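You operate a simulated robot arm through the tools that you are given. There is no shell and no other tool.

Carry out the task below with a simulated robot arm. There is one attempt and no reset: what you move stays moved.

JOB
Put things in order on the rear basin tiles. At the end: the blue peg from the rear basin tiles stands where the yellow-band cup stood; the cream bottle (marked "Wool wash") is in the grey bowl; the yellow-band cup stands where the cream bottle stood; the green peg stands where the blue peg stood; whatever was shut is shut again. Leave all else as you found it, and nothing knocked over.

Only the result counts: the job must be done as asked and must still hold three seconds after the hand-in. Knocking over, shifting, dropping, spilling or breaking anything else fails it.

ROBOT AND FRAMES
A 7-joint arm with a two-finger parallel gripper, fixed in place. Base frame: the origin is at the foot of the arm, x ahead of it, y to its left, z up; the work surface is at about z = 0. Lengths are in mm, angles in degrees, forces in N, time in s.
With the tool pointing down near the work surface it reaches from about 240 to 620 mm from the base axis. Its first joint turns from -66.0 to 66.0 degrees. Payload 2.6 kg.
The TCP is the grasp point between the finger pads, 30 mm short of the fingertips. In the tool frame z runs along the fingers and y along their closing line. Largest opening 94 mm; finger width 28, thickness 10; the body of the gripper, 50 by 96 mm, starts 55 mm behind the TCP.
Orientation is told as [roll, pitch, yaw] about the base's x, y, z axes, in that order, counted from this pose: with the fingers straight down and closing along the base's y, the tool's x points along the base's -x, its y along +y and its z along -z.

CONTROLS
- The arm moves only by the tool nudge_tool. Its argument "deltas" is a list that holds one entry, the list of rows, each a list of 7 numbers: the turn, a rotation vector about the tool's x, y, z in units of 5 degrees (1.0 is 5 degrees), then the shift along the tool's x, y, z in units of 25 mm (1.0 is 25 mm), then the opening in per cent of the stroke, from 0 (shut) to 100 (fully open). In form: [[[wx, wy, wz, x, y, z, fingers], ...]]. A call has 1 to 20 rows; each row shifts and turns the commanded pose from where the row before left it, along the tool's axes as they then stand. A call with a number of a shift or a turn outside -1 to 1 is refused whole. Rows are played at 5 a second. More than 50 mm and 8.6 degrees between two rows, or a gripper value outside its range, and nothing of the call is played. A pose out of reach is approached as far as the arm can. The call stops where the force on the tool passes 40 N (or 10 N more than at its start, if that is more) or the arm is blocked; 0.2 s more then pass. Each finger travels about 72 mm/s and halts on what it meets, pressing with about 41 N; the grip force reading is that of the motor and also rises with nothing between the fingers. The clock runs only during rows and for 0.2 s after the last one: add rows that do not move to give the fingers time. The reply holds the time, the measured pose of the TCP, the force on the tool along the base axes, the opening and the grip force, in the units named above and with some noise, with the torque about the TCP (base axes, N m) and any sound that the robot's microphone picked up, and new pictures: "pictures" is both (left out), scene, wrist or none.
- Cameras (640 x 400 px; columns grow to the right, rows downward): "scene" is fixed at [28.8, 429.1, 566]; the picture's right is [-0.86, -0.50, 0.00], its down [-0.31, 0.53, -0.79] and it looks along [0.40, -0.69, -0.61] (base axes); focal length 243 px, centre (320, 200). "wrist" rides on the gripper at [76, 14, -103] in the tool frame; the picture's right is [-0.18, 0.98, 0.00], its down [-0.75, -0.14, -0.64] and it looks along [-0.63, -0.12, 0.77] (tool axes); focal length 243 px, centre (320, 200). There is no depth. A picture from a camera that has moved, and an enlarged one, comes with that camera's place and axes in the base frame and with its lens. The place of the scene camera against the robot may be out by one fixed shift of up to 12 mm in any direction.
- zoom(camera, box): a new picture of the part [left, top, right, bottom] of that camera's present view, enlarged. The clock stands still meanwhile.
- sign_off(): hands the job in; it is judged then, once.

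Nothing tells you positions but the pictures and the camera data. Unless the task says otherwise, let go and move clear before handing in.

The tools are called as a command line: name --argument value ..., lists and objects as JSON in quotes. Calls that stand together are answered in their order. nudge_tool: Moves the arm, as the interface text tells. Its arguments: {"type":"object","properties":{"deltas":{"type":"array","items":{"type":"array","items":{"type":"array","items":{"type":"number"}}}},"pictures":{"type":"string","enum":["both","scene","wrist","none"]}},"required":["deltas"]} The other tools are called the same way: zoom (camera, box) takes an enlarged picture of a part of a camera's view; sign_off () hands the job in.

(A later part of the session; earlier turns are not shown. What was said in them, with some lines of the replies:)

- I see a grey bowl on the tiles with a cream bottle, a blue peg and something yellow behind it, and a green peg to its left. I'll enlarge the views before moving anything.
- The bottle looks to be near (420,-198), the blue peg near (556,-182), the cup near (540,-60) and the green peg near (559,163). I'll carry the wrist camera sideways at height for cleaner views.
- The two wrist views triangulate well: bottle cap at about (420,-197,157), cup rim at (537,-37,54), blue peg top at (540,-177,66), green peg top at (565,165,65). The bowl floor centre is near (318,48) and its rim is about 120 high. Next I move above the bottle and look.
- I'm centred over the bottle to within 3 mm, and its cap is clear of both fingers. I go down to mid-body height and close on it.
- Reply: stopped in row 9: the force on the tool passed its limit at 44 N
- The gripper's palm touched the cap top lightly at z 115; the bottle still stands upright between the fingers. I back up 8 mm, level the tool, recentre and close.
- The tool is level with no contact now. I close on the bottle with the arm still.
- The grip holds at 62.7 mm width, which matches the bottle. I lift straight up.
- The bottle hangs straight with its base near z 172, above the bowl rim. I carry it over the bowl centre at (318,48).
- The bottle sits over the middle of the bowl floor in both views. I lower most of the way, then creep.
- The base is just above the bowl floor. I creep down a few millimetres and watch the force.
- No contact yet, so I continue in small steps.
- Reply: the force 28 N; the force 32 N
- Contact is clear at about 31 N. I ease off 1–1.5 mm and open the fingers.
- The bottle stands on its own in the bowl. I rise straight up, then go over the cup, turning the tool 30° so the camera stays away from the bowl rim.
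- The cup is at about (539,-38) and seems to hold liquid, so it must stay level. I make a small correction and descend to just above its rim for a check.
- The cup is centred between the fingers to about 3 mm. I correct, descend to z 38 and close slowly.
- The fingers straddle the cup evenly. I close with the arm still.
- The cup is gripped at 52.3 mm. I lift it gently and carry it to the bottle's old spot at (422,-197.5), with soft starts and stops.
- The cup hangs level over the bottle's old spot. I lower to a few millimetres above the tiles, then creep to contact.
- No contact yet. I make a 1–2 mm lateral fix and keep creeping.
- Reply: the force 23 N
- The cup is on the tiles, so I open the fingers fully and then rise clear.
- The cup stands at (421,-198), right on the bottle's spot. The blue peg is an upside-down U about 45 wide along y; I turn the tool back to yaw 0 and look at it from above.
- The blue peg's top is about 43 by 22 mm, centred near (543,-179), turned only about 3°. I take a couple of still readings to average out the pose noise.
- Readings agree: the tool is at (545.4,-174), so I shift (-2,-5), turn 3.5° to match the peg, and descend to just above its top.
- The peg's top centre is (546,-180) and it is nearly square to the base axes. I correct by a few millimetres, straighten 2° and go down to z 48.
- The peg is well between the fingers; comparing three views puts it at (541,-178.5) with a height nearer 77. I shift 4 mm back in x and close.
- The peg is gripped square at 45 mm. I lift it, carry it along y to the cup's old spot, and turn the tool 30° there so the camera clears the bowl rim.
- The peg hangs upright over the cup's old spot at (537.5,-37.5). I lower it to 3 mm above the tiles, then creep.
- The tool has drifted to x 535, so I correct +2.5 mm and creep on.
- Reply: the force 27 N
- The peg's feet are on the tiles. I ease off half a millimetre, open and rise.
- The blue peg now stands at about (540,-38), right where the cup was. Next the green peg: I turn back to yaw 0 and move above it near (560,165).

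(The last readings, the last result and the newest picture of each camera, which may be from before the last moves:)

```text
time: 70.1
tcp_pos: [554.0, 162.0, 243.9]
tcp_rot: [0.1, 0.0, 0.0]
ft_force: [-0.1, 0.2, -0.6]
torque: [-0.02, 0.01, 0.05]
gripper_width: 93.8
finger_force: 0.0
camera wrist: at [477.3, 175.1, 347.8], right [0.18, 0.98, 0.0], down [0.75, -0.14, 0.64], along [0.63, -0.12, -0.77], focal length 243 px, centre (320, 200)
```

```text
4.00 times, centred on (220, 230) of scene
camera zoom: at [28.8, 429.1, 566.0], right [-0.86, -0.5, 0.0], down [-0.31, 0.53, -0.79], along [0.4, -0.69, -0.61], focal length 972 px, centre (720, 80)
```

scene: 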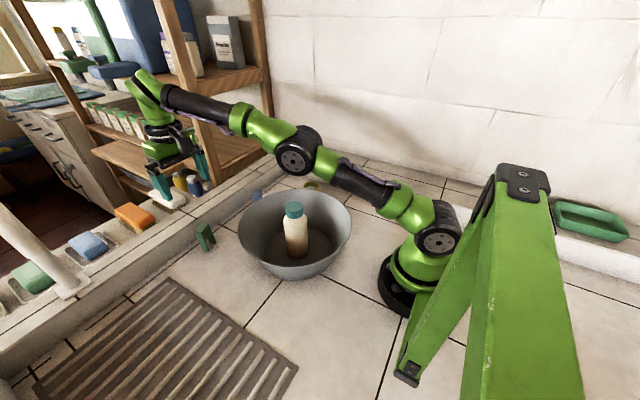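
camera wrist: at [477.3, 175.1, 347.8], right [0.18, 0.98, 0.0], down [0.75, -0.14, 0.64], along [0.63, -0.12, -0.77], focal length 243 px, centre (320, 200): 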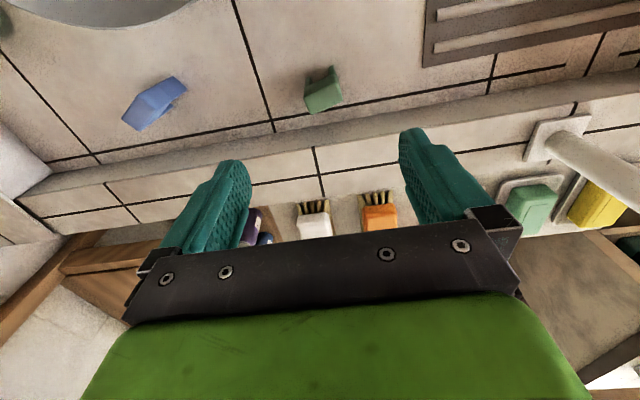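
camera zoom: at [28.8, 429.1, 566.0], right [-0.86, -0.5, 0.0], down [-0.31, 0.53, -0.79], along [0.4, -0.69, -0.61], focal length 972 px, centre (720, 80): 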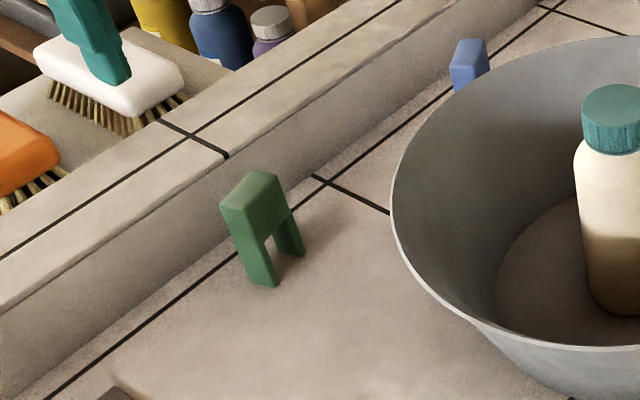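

The green peg's top is centred near (563.5,163), turned about +15°. I match that turn, shift over it and descend to just above its top.

nudge_tool --deltas '[[[0, 0, 0, -0.38, 0.08, 0, 100], [0, 0, -0.98, 0, 0, 0.6, 100], [0, 0, -0.98, 0, 0, 0.9, 100], [0, 0, -0.98, 0, 0, 1, 100], [0, 0, 0, 0, 0, 1, 100], [0, 0, 0, 0, 0, 1, 100], [0, 0, 0, 0, 0, 0.6, 100], [0, 0, 0, 0, 0, 0.2, 100], [0, 0, 0, 0, 0, 0, 100], [0, 0, 0, 0, 0, 0, 100]]]' --pictures "both"

zoom --camera "wrist" --box '[160, 0, 480, 200]'

zoom --camera "scene" --box '[140, 150, 300, 270]'

```text
time: 72.3
tcp_pos: [554.1, 161.6, 112.5]
tcp_rot: [0.1, 0.2, 14.6]
ft_force: [0.2, 0.1, -1.2]
torque: [0.0, 0.02, -0.02]
gripper_width: 94.3
finger_force: 0.1
out of reach, approached as far as the arm can: row 1
camera wrist: at [476.0, 155.7, 216.0], right [-0.07, 1.0, 0.0], down [0.77, 0.05, 0.64], along [0.64, 0.05, -0.77], focal length 243 px, centre (320, 200)
```

scene: 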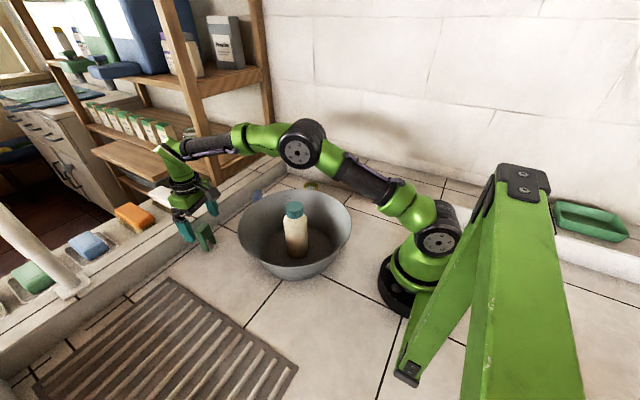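
wrist: 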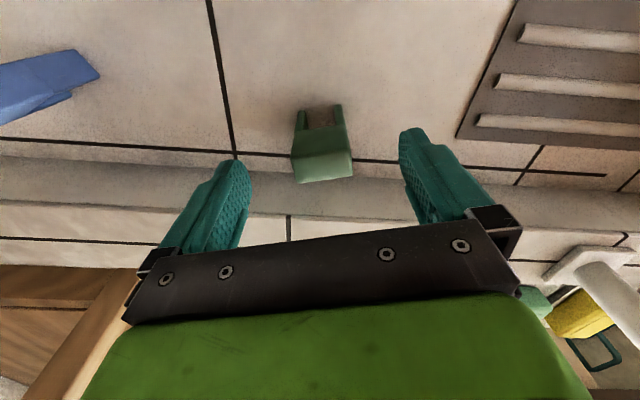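

```text
2.00 times, centred on (320, 100) of wrist
camera zoom: at [476.0, 155.7, 216.0], right [-0.07, 1.0, 0.0], down [0.77, 0.05, 0.64], along [0.64, 0.05, -0.77], focal length 485 px, centre (320, 400)
```

zoom: 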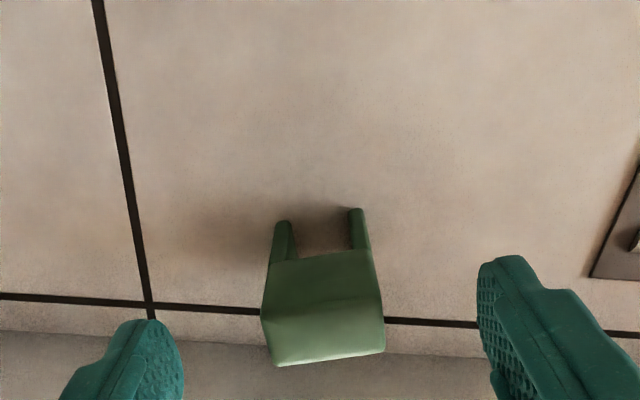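

```text
3.33 times, centred on (220, 210) of scene
camera zoom: at [28.8, 429.1, 566.0], right [-0.86, -0.5, 0.0], down [-0.31, 0.53, -0.79], along [0.4, -0.69, -0.61], focal length 810 px, centre (653, 167)
```

zoom: 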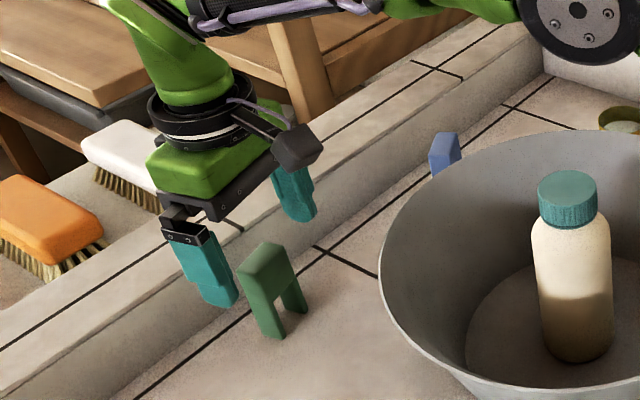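

The green peg's true centre works out at (561,163.5), the same way as for the blue one; the arm fell short of the shift while high. I apply the shift at this lower height and check that it took.

nudge_tool --deltas '[[[0, 0, 0, -0.15, 0.02, 0.2, 100], [0, 0, 0, -0.16, 0.015, 0.1, 100], [0, 0, 0, 0, 0, 0, 100], [0, 0, 0, 0, 0, 0, 100]]]' --pictures "wrist"

```text
time: 73.3
tcp_pos: [560.4, 164.9, 104.4]
tcp_rot: [0.1, 0.1, 14.6]
ft_force: [0.1, -0.8, -0.1]
torque: [-0.01, -0.01, 0.01]
gripper_width: 93.9
finger_force: 0.0
camera wrist: at [483.0, 158.5, 208.9], right [-0.07, 1.0, 0.0], down [0.77, 0.05, 0.64], along [0.64, 0.05, -0.77], focal length 243 px, centre (320, 200)
```

wrist: 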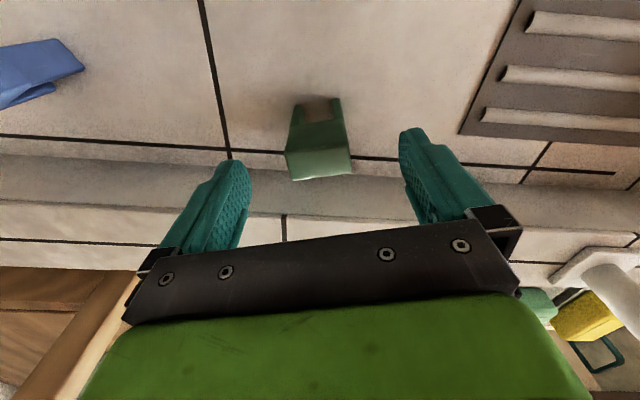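

The shift took: the tool is at (560.5,164). I descend to z 46.

nudge_tool --deltas '[[[0, 0, 0, 0, 0, 0.5, 100], [0, 0, 0, 0, 0, 0.8, 100], [0, 0, 0, 0, 0, 0.7, 100], [0, 0, 0, 0, 0, 0.33, 100], [0, 0, 0, 0, 0, 0, 100], [0, 0, 0, 0, 0, 0, 100]]]' --pictures "wrist"

zoom --camera "wrist" --box '[240, 110, 400, 250]'

zoom --camera "scene" --box '[140, 150, 300, 270]'

```text
time: 74.7
tcp_pos: [560.7, 164.5, 47.0]
tcp_rot: [0.2, 0.2, 14.7]
ft_force: [0.5, 0.1, -0.2]
torque: [-0.02, -0.03, -0.02]
gripper_width: 94.0
finger_force: 0.1
camera wrist: at [483.3, 158.5, 152.0], right [-0.07, 1.0, 0.0], down [0.77, 0.05, 0.64], along [0.64, 0.05, -0.77], focal length 243 px, centre (320, 200)
```

wrist: 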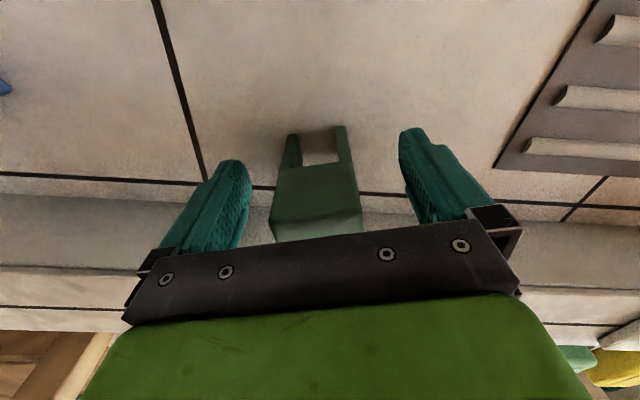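

```text
2.86 times, centred on (320, 180) of wrist
camera zoom: at [483.3, 158.5, 152.0], right [-0.07, 1.0, 0.0], down [0.77, 0.05, 0.64], along [0.64, 0.05, -0.77], focal length 693 px, centre (320, 257)
```

zoom: 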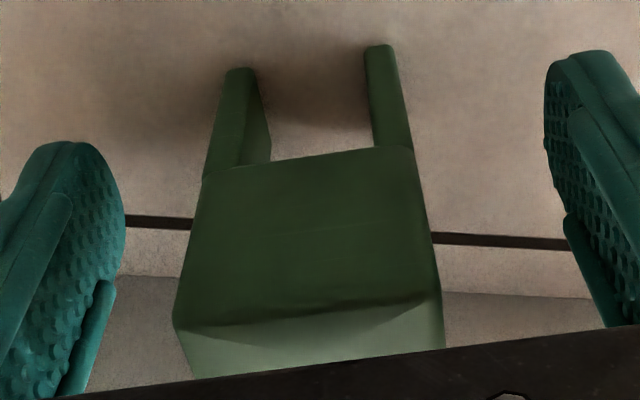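

```text
3.33 times, centred on (220, 210) of scene
camera zoom: at [28.8, 429.1, 566.0], right [-0.86, -0.5, 0.0], down [-0.31, 0.53, -0.79], along [0.4, -0.69, -0.61], focal length 810 px, centre (653, 167)
```

zoom: 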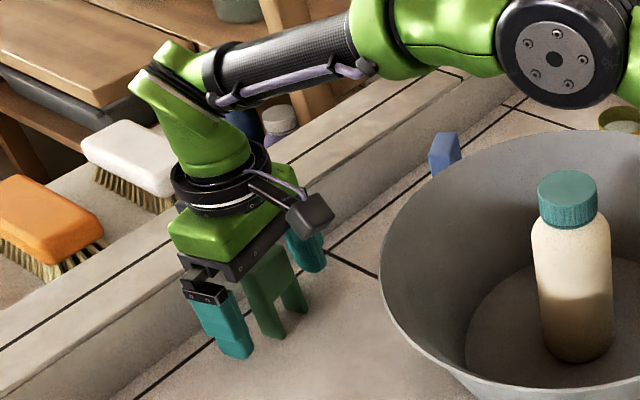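

The peg sits in the fingers just as the blue one did. I close on it.

nudge_tool --deltas '[[[0, 0, 0, 0, -0.03, 0, 80], [0, 0, 0, 0, 0, 0, 60], [0, 0, 0, 0, 0, 0, 45], [0, 0, 0, 0, 0, 0, 30], [0, 0, 0, 0, 0, 0, 0], [0, 0, 0, 0, 0, 0, 0]]]' --pictures "wrist"

zoom --camera "wrist" --box '[240, 110, 400, 250]'

```text
time: 76.1
tcp_pos: [561.8, 163.1, 48.6]
tcp_rot: [0.1, 0.1, 14.7]
ft_force: [0.1, 0.3, -0.2]
torque: [0.01, 0.0, 0.01]
gripper_width: 42.0
finger_force: 40.8
camera wrist: at [483.1, 157.6, 152.7], right [-0.07, 1.0, 0.0], down [0.77, 0.05, 0.64], along [0.64, 0.05, -0.77], focal length 243 px, centre (320, 200)
```

wrist: 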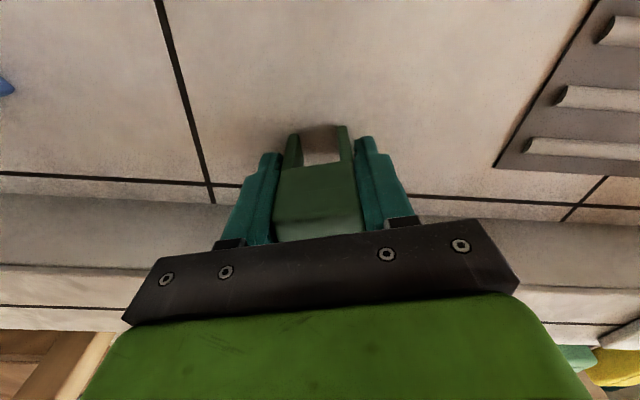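

```text
2.86 times, centred on (320, 180) of wrist
camera zoom: at [483.1, 157.6, 152.7], right [-0.07, 1.0, 0.0], down [0.77, 0.05, 0.64], along [0.64, 0.05, -0.77], focal length 693 px, centre (320, 257)
```

zoom: 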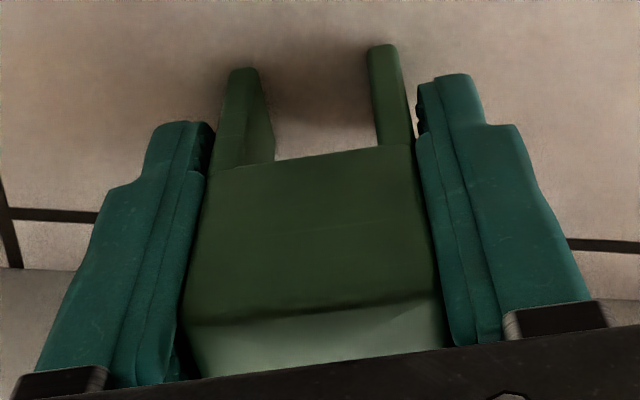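

Gripped at 42 mm. I lift straight up, then rise while drawing back and turning to yaw -1.5, the blue peg's old heading.

nudge_tool --deltas '[[[0, 0, 0, 0, 0, -0.2, 0], [0, 0, 0, 0, 0, -0.6, 0], [0, 0, 0, 0, 0, -1, 0], [0, 0, 0, 0, 0, -0.6, 0], [0, 0, 0.81, 0.4, 0, -0.4, 0], [0, 0, 0.81, 0.4, 0, -0.6, 0], [0, 0, 0.81, 0.4, 0, -0.8, 0], [0, 0, 0.81, 0.4, 0, -0.8, 0], [0, 0, 0, 0, 0, -0.4, 0], [0, 0, 0, 0, 0, 0, 0], [0, 0, 0, 0, 0, 0, 0]]]' --pictures "both"

```text
time: 78.5
tcp_pos: [519.6, 156.6, 183.4]
tcp_rot: [0.2, 0.1, -1.6]
ft_force: [-0.3, -0.4, -0.4]
torque: [-0.02, -0.02, 0.0]
gripper_width: 42.1
finger_force: 40.8
camera wrist: at [444.0, 173.0, 287.9], right [0.21, 0.98, 0.0], down [0.75, -0.16, 0.64], along [0.63, -0.13, -0.77], focal length 243 px, centre (320, 200)
```

scene: 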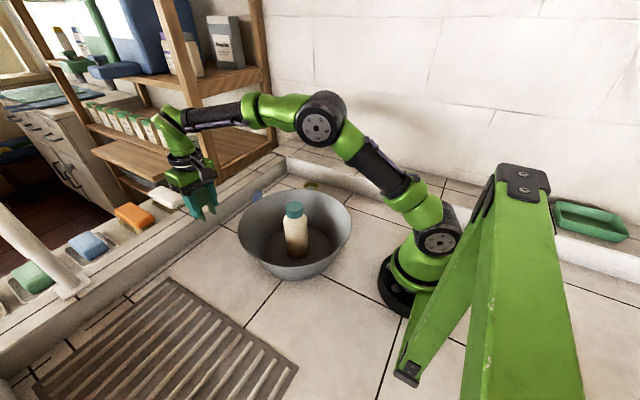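
wrist: 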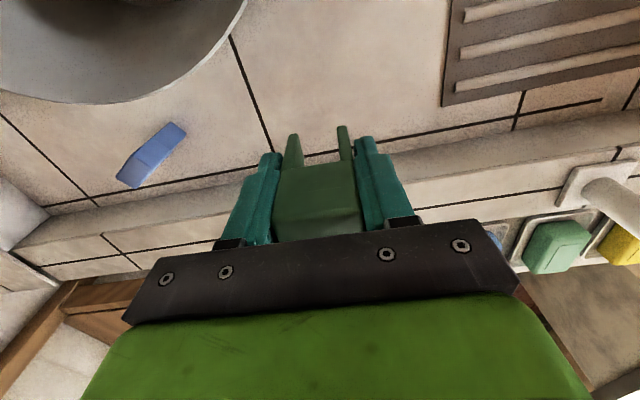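

The peg is carried upright at z 183. I translate along y to the blue peg's old spot, passing well over the blue peg.

nudge_tool --deltas '[[[0, 0, 0, -0.082, -0.4, 0, 0], [0, 0, 0, -0.082, -0.8, 0, 0], [0, 0, 0, -0.082, -1, 0, 0], [0, 0, 0, -0.082, -1, 0, 0], [0, 0, 0, -0.082, -1, 0, 0], [0, 0, 0, -0.082, -1, 0, 0], [0, 0, 0, -0.082, -1, 0, 0], [0, 0, 0, -0.082, -1, 0, 0], [0, 0, 0, -0.082, -1, 0, 0], [0, 0, 0, -0.082, -1, 0, 0], [0, 0, 0, -0.082, -1, 0, 0], [0, 0, 0, -0.082, -1, 0, 0], [0, 0, 0, -0.082, -1, 0, 0], [0, 0, 0, -0.082, -0.8, 0, 0], [0, 0, 0, -0.082, -0.45, 0, 0], [0, 0, 0, 0, 0, 0, 0], [0, 0, 0, 0, 0, 0, 0]]]' --pictures "both"

zoom --camera "scene" --box '[200, 110, 360, 210]'

```text
time: 82.1
tcp_pos: [541.4, -179.7, 180.3]
tcp_rot: [0.0, 0.1, -1.5]
ft_force: [0.2, -0.7, 0.8]
torque: [-0.03, 0.02, 0.0]
gripper_width: 41.9
finger_force: 41.2
camera wrist: at [465.4, -162.2, 285.3], right [0.21, 0.98, 0.0], down [0.75, -0.16, 0.64], along [0.63, -0.13, -0.77], focal length 243 px, centre (320, 200)
```

scene: 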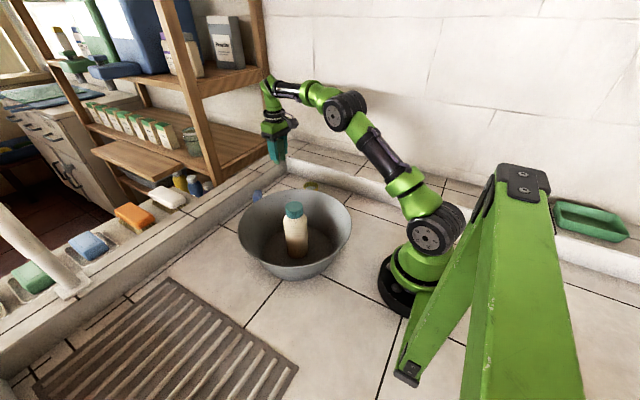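
wrist: 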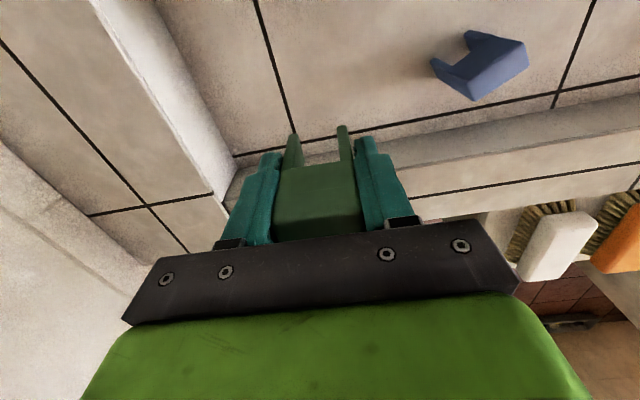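

```text
4.00 times, centred on (280, 160) of scene
camera zoom: at [28.8, 429.1, 566.0], right [-0.86, -0.5, 0.0], down [-0.31, 0.53, -0.79], along [0.4, -0.69, -0.61], focal length 972 px, centre (480, 360)
```

zoom: 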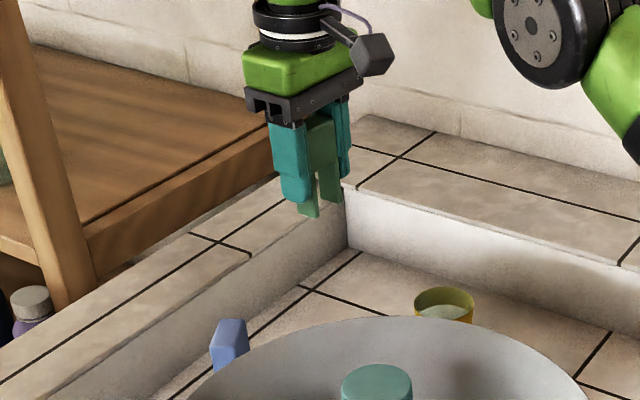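

It hangs over the blue peg's old spot. I lower to about 3 mm above contact.

nudge_tool --deltas '[[[0, 0, 0, 0, 0, 0.3, 0], [0, 0, 0, 0, 0, 0.8, 0], [0, 0, 0, 0, 0, 1, 0], [0, 0, 0, 0, 0, 1, 0], [0, 0, 0, 0, 0, 1, 0], [0, 0, 0, 0, 0, 0.7, 0], [0, 0, 0, 0, 0, 0.35, 0], [0, 0, 0, 0, 0, 0, 0]]]' --pictures "none"

nudge_tool --deltas '[[[0, 0, 0, 0, 0, 0.04, 0], [0, 0, 0, 0, 0, 0, 0]]]' --pictures "none"

```text
time: 83.9
tcp_pos: [543.7, -180.9, 52.7]
tcp_rot: [0.1, 0.1, -1.5]
ft_force: [-0.5, 0.3, -0.2]
torque: [0.03, -0.02, 0.04]
gripper_width: 42.1
finger_force: 41.1
```

```text
time: 84.5
tcp_pos: [543.7, -179.5, 52.4]
tcp_rot: [0.1, 0.1, -1.6]
ft_force: [0.1, -0.5, 0.2]
torque: [0.0, -0.04, 0.03]
gripper_width: 42.1
finger_force: 40.8
```

nudge_tool --deltas '[[[0, 0, 0, 0.08, 0, 0.04, 0], [0, 0, 0, 0, 0, 0.04, 0], [0, 0, 0, 0, 0, 0, 0]]]' --pictures "none"

nudge_tool --deltas '[[[0, 0, 0, 0, 0, 0.04, 0], [0, 0, 0, 0, 0, 0, 0]]]' --pictures "none"

nudge_tool --deltas '[[[0, 0, 0, 0, 0, 0.03, 0], [0, 0, 0, 0, 0, 0, 0]]]' --pictures "none"

```text
time: 85.3
tcp_pos: [540.7, -180.3, 49.5]
tcp_rot: [0.1, 0.1, -1.5]
ft_force: [0.3, -0.4, 0.5]
torque: [0.04, 0.02, 0.0]
gripper_width: 42.1
finger_force: 41.1
```

```text
time: 85.9
tcp_pos: [542.0, -179.8, 48.5]
tcp_rot: [0.1, 0.2, -1.5]
ft_force: [-1.2, -0.1, 0.3]
torque: [-0.01, 0.0, -0.02]
gripper_width: 42.0
finger_force: 40.8
```

```text
time: 86.5
tcp_pos: [541.9, -179.6, 49.2]
tcp_rot: [0.0, 0.1, -1.5]
ft_force: [2.3, 0.4, 6.6]
torque: [-0.03, -0.07, -0.01]
gripper_width: 42.0
finger_force: 41.3
```

First contact shows at 6.6 N. One more 0.5 mm step confirms it, then I release.

nudge_tool --deltas '[[[0, 0, 0, 0, 0, 0.02, 0], [0, 0, 0, 0, 0, 0, 0]]]' --pictures "none"

```text
time: 87.1
tcp_pos: [541.7, -179.1, 48.9]
tcp_rot: [0.0, -0.1, -1.5]
ft_force: [-8.0, 1.1, 21.4]
torque: [0.06, 0.4, -0.01]
gripper_width: 41.9
finger_force: 41.2
```

The feet are firmly on the tiles. I ease off, open and rise, then check everything.

nudge_tool --deltas '[[[0, 0, 0, 0, 0, -0.03, 0], [0, 0, 0, 0, 0, 0, 52], [0, 0, 0, 0, 0, 0, 75], [0, 0, 0, 0, 0, 0, 100], [0, 0, 0, 0, 0, 0, 100]]]' --pictures "wrist"

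nudge_tool --deltas '[[[0, 0, 0, 0, 0, -0.4, 100], [0, 0, 0, 0, 0, -0.8, 100], [0, 0, 0, 0, 0, -1, 100], [0, 0, 0, 0, 0, -1, 100], [0, 0, 0, 0, 0, -1, 100], [0, 0, 0, 0, 0, -1, 100], [0, 0, 0, 0, 0, -1, 100], [0, 0, 0, 0, 0, -1, 100], [0, 0, 0, 0, 0, -0.6, 100], [0, 0, 0, 0, 0, 0, 100]]]' --pictures "wrist"

zoom --camera "wrist" --box '[240, 0, 400, 100]'

nudge_tool --deltas '[[[0, 0, 0, 1, 0, 0, 100], [0, 0, 0, 1, 0, -1, 100], [0, 0, 0, 1, 0, -1, 100], [0, 0, 0, 1, 0, -1, 100], [0, 0, 0, 1, 0, -1, 100], [0, 0, 0, 1, 0, -1, 100], [0, 0, 0, 1, 0, 0, 100], [0, 0, 0, 1, 0, 0, 100], [0, 0, 0, 1, 0, 0, 100], [0, 0, 0, 1, 0, 0, 100], [0, 0, 0, 0, 1, 0, 100], [0, 0, 0, 0, 1, 0, 100], [0, 0, 0, 0, 1, 0, 100], [0, 0, 0, 0, 0, 0, 100]]]' --pictures "both"

zoom --camera "wrist" --box '[160, 60, 480, 260]'

zoom --camera "scene" --box '[180, 130, 380, 290]'

```text
time: 88.3
tcp_pos: [540.7, -180.1, 46.9]
tcp_rot: [0.0, 0.1, -1.6]
ft_force: [-1.0, -0.5, 0.2]
torque: [0.03, 0.01, -0.01]
gripper_width: 94.0
finger_force: 0.1
camera wrist: at [465.0, -164.1, 151.8], right [0.21, 0.98, 0.0], down [0.75, -0.16, 0.64], along [0.63, -0.13, -0.77], focal length 243 px, centre (320, 200)
```

wrist: 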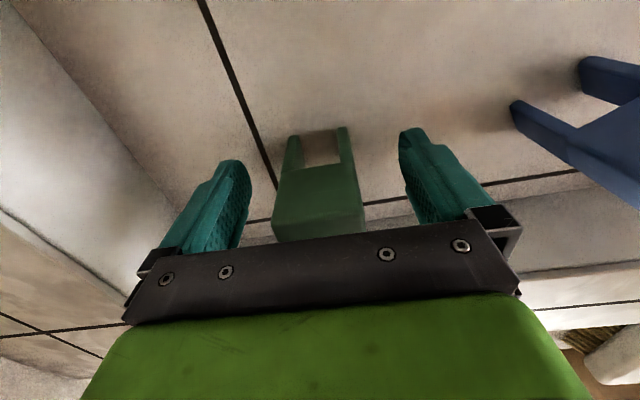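

```text
time: 90.5
tcp_pos: [543.4, -181.0, 240.7]
tcp_rot: [-0.1, 0.1, -1.5]
ft_force: [0.6, -0.8, 0.2]
torque: [-0.02, -0.01, -0.03]
gripper_width: 93.7
finger_force: 0.0
camera wrist: at [467.0, -164.5, 345.8], right [0.21, 0.98, 0.0], down [0.75, -0.16, 0.64], along [0.63, -0.13, -0.77], focal length 243 px, centre (320, 200)
```

wrist: 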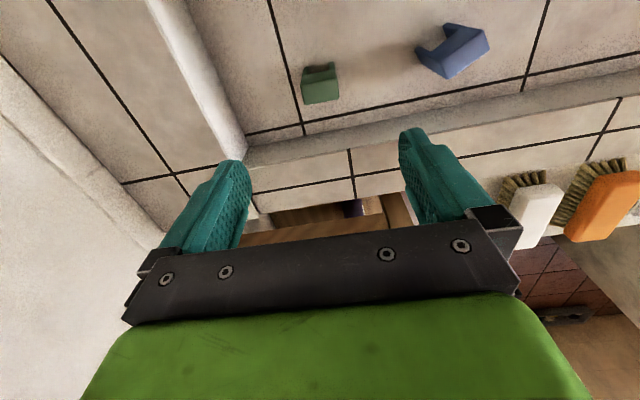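

```text
4.00 times, centred on (320, 50) of wrist
camera zoom: at [467.0, -164.5, 345.8], right [0.21, 0.98, 0.0], down [0.75, -0.16, 0.64], along [0.63, -0.13, -0.77], focal length 970 px, centre (320, 800)
```

zoom: 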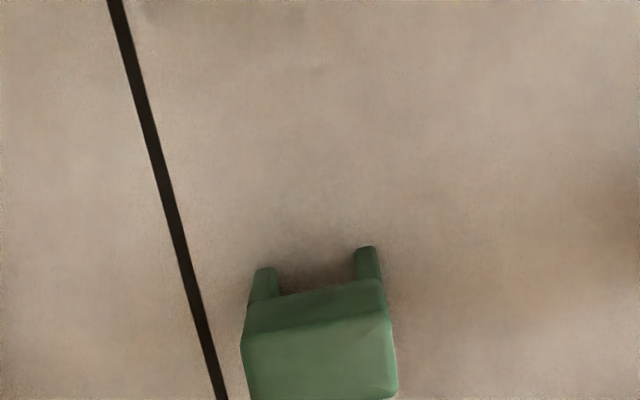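

```text
time: 93.5
tcp_pos: [291.6, -97.5, 370.2]
tcp_rot: [0.2, 0.2, -1.6]
ft_force: [0.3, -0.3, 0.6]
torque: [-0.01, 0.0, -0.02]
gripper_width: 94.1
finger_force: 0.0
camera wrist: at [216.7, -81.0, 474.7], right [0.21, 0.98, 0.0], down [0.75, -0.16, 0.64], along [0.63, -0.13, -0.77], focal length 243 px, centre (320, 200)
```

scene: 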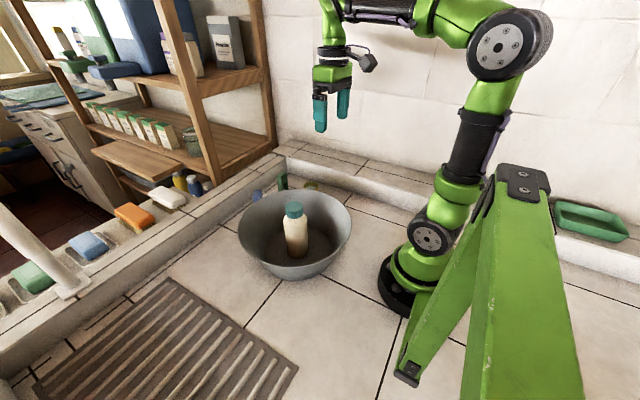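
wrist: 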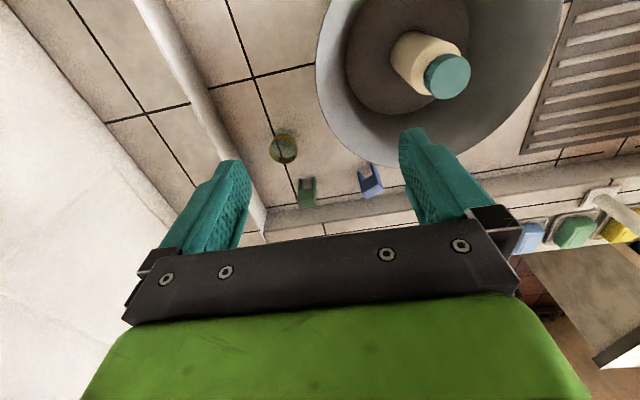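

```text
2.00 times, centred on (320, 160) of wrist
camera zoom: at [216.7, -81.0, 474.7], right [0.21, 0.98, 0.0], down [0.75, -0.16, 0.64], along [0.63, -0.13, -0.77], focal length 485 px, centre (320, 280)
```

zoom: 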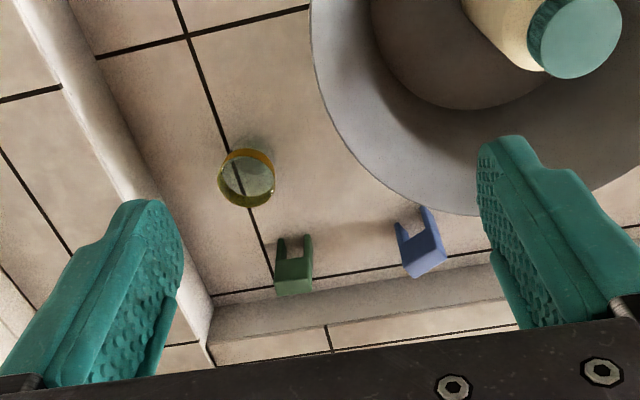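

```text
2.50 times, centred on (280, 210) of scene
camera zoom: at [28.8, 429.1, 566.0], right [-0.86, -0.5, 0.0], down [-0.31, 0.53, -0.79], along [0.4, -0.69, -0.61], focal length 608 px, centre (420, 175)
```

zoom: 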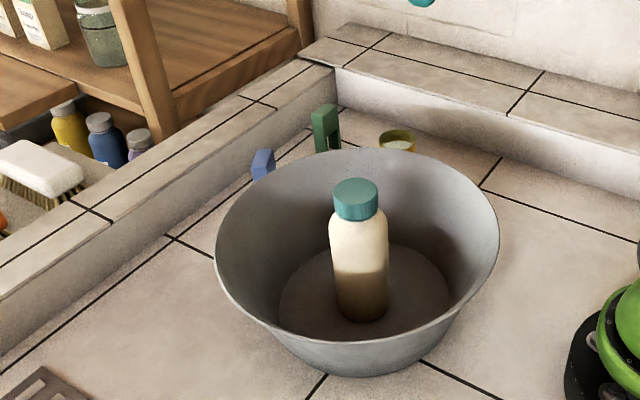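

All four items stand where they should: the bottle is upright in the bowl, the cup on the bottle's spot, the blue peg on the cup's spot and the green peg on the blue peg's spot. The bowl has not moved, I opened nothing, and the arm is clear with empty fingers, so I hand in.

sign_off

```text
The job is handed in.
```

The rear basin tiles are rearranged as asked, and I've handed the job in. In the last pictures before that, everything was upright. The hand-in reply gave no verdict.

- **Cream bottle:** it stands upright on the floor of the grey bowl. I could see a label but could not read "Wool wash" on it. It was the only cream bottle on the tiles.
- **Yellow-band cup:** it stands where the bottle stood, within about 2 mm by my camera estimate.
- **Blue peg:** it stands where the cup stood, within a few millimetres. I turned it about 30° so the wrist camera would clear the bowl rim.
- **Green peg:** it stands where the blue peg stood, facing the same way.

When I first lowered onto the bottle, the gripper's palm pressed its cap hard enough to trip the 40 N stop. The bottle stayed upright, and I backed off and gripped it cleanly. The bowl looks unmoved, and I opened nothing, so there was nothing to shut again.
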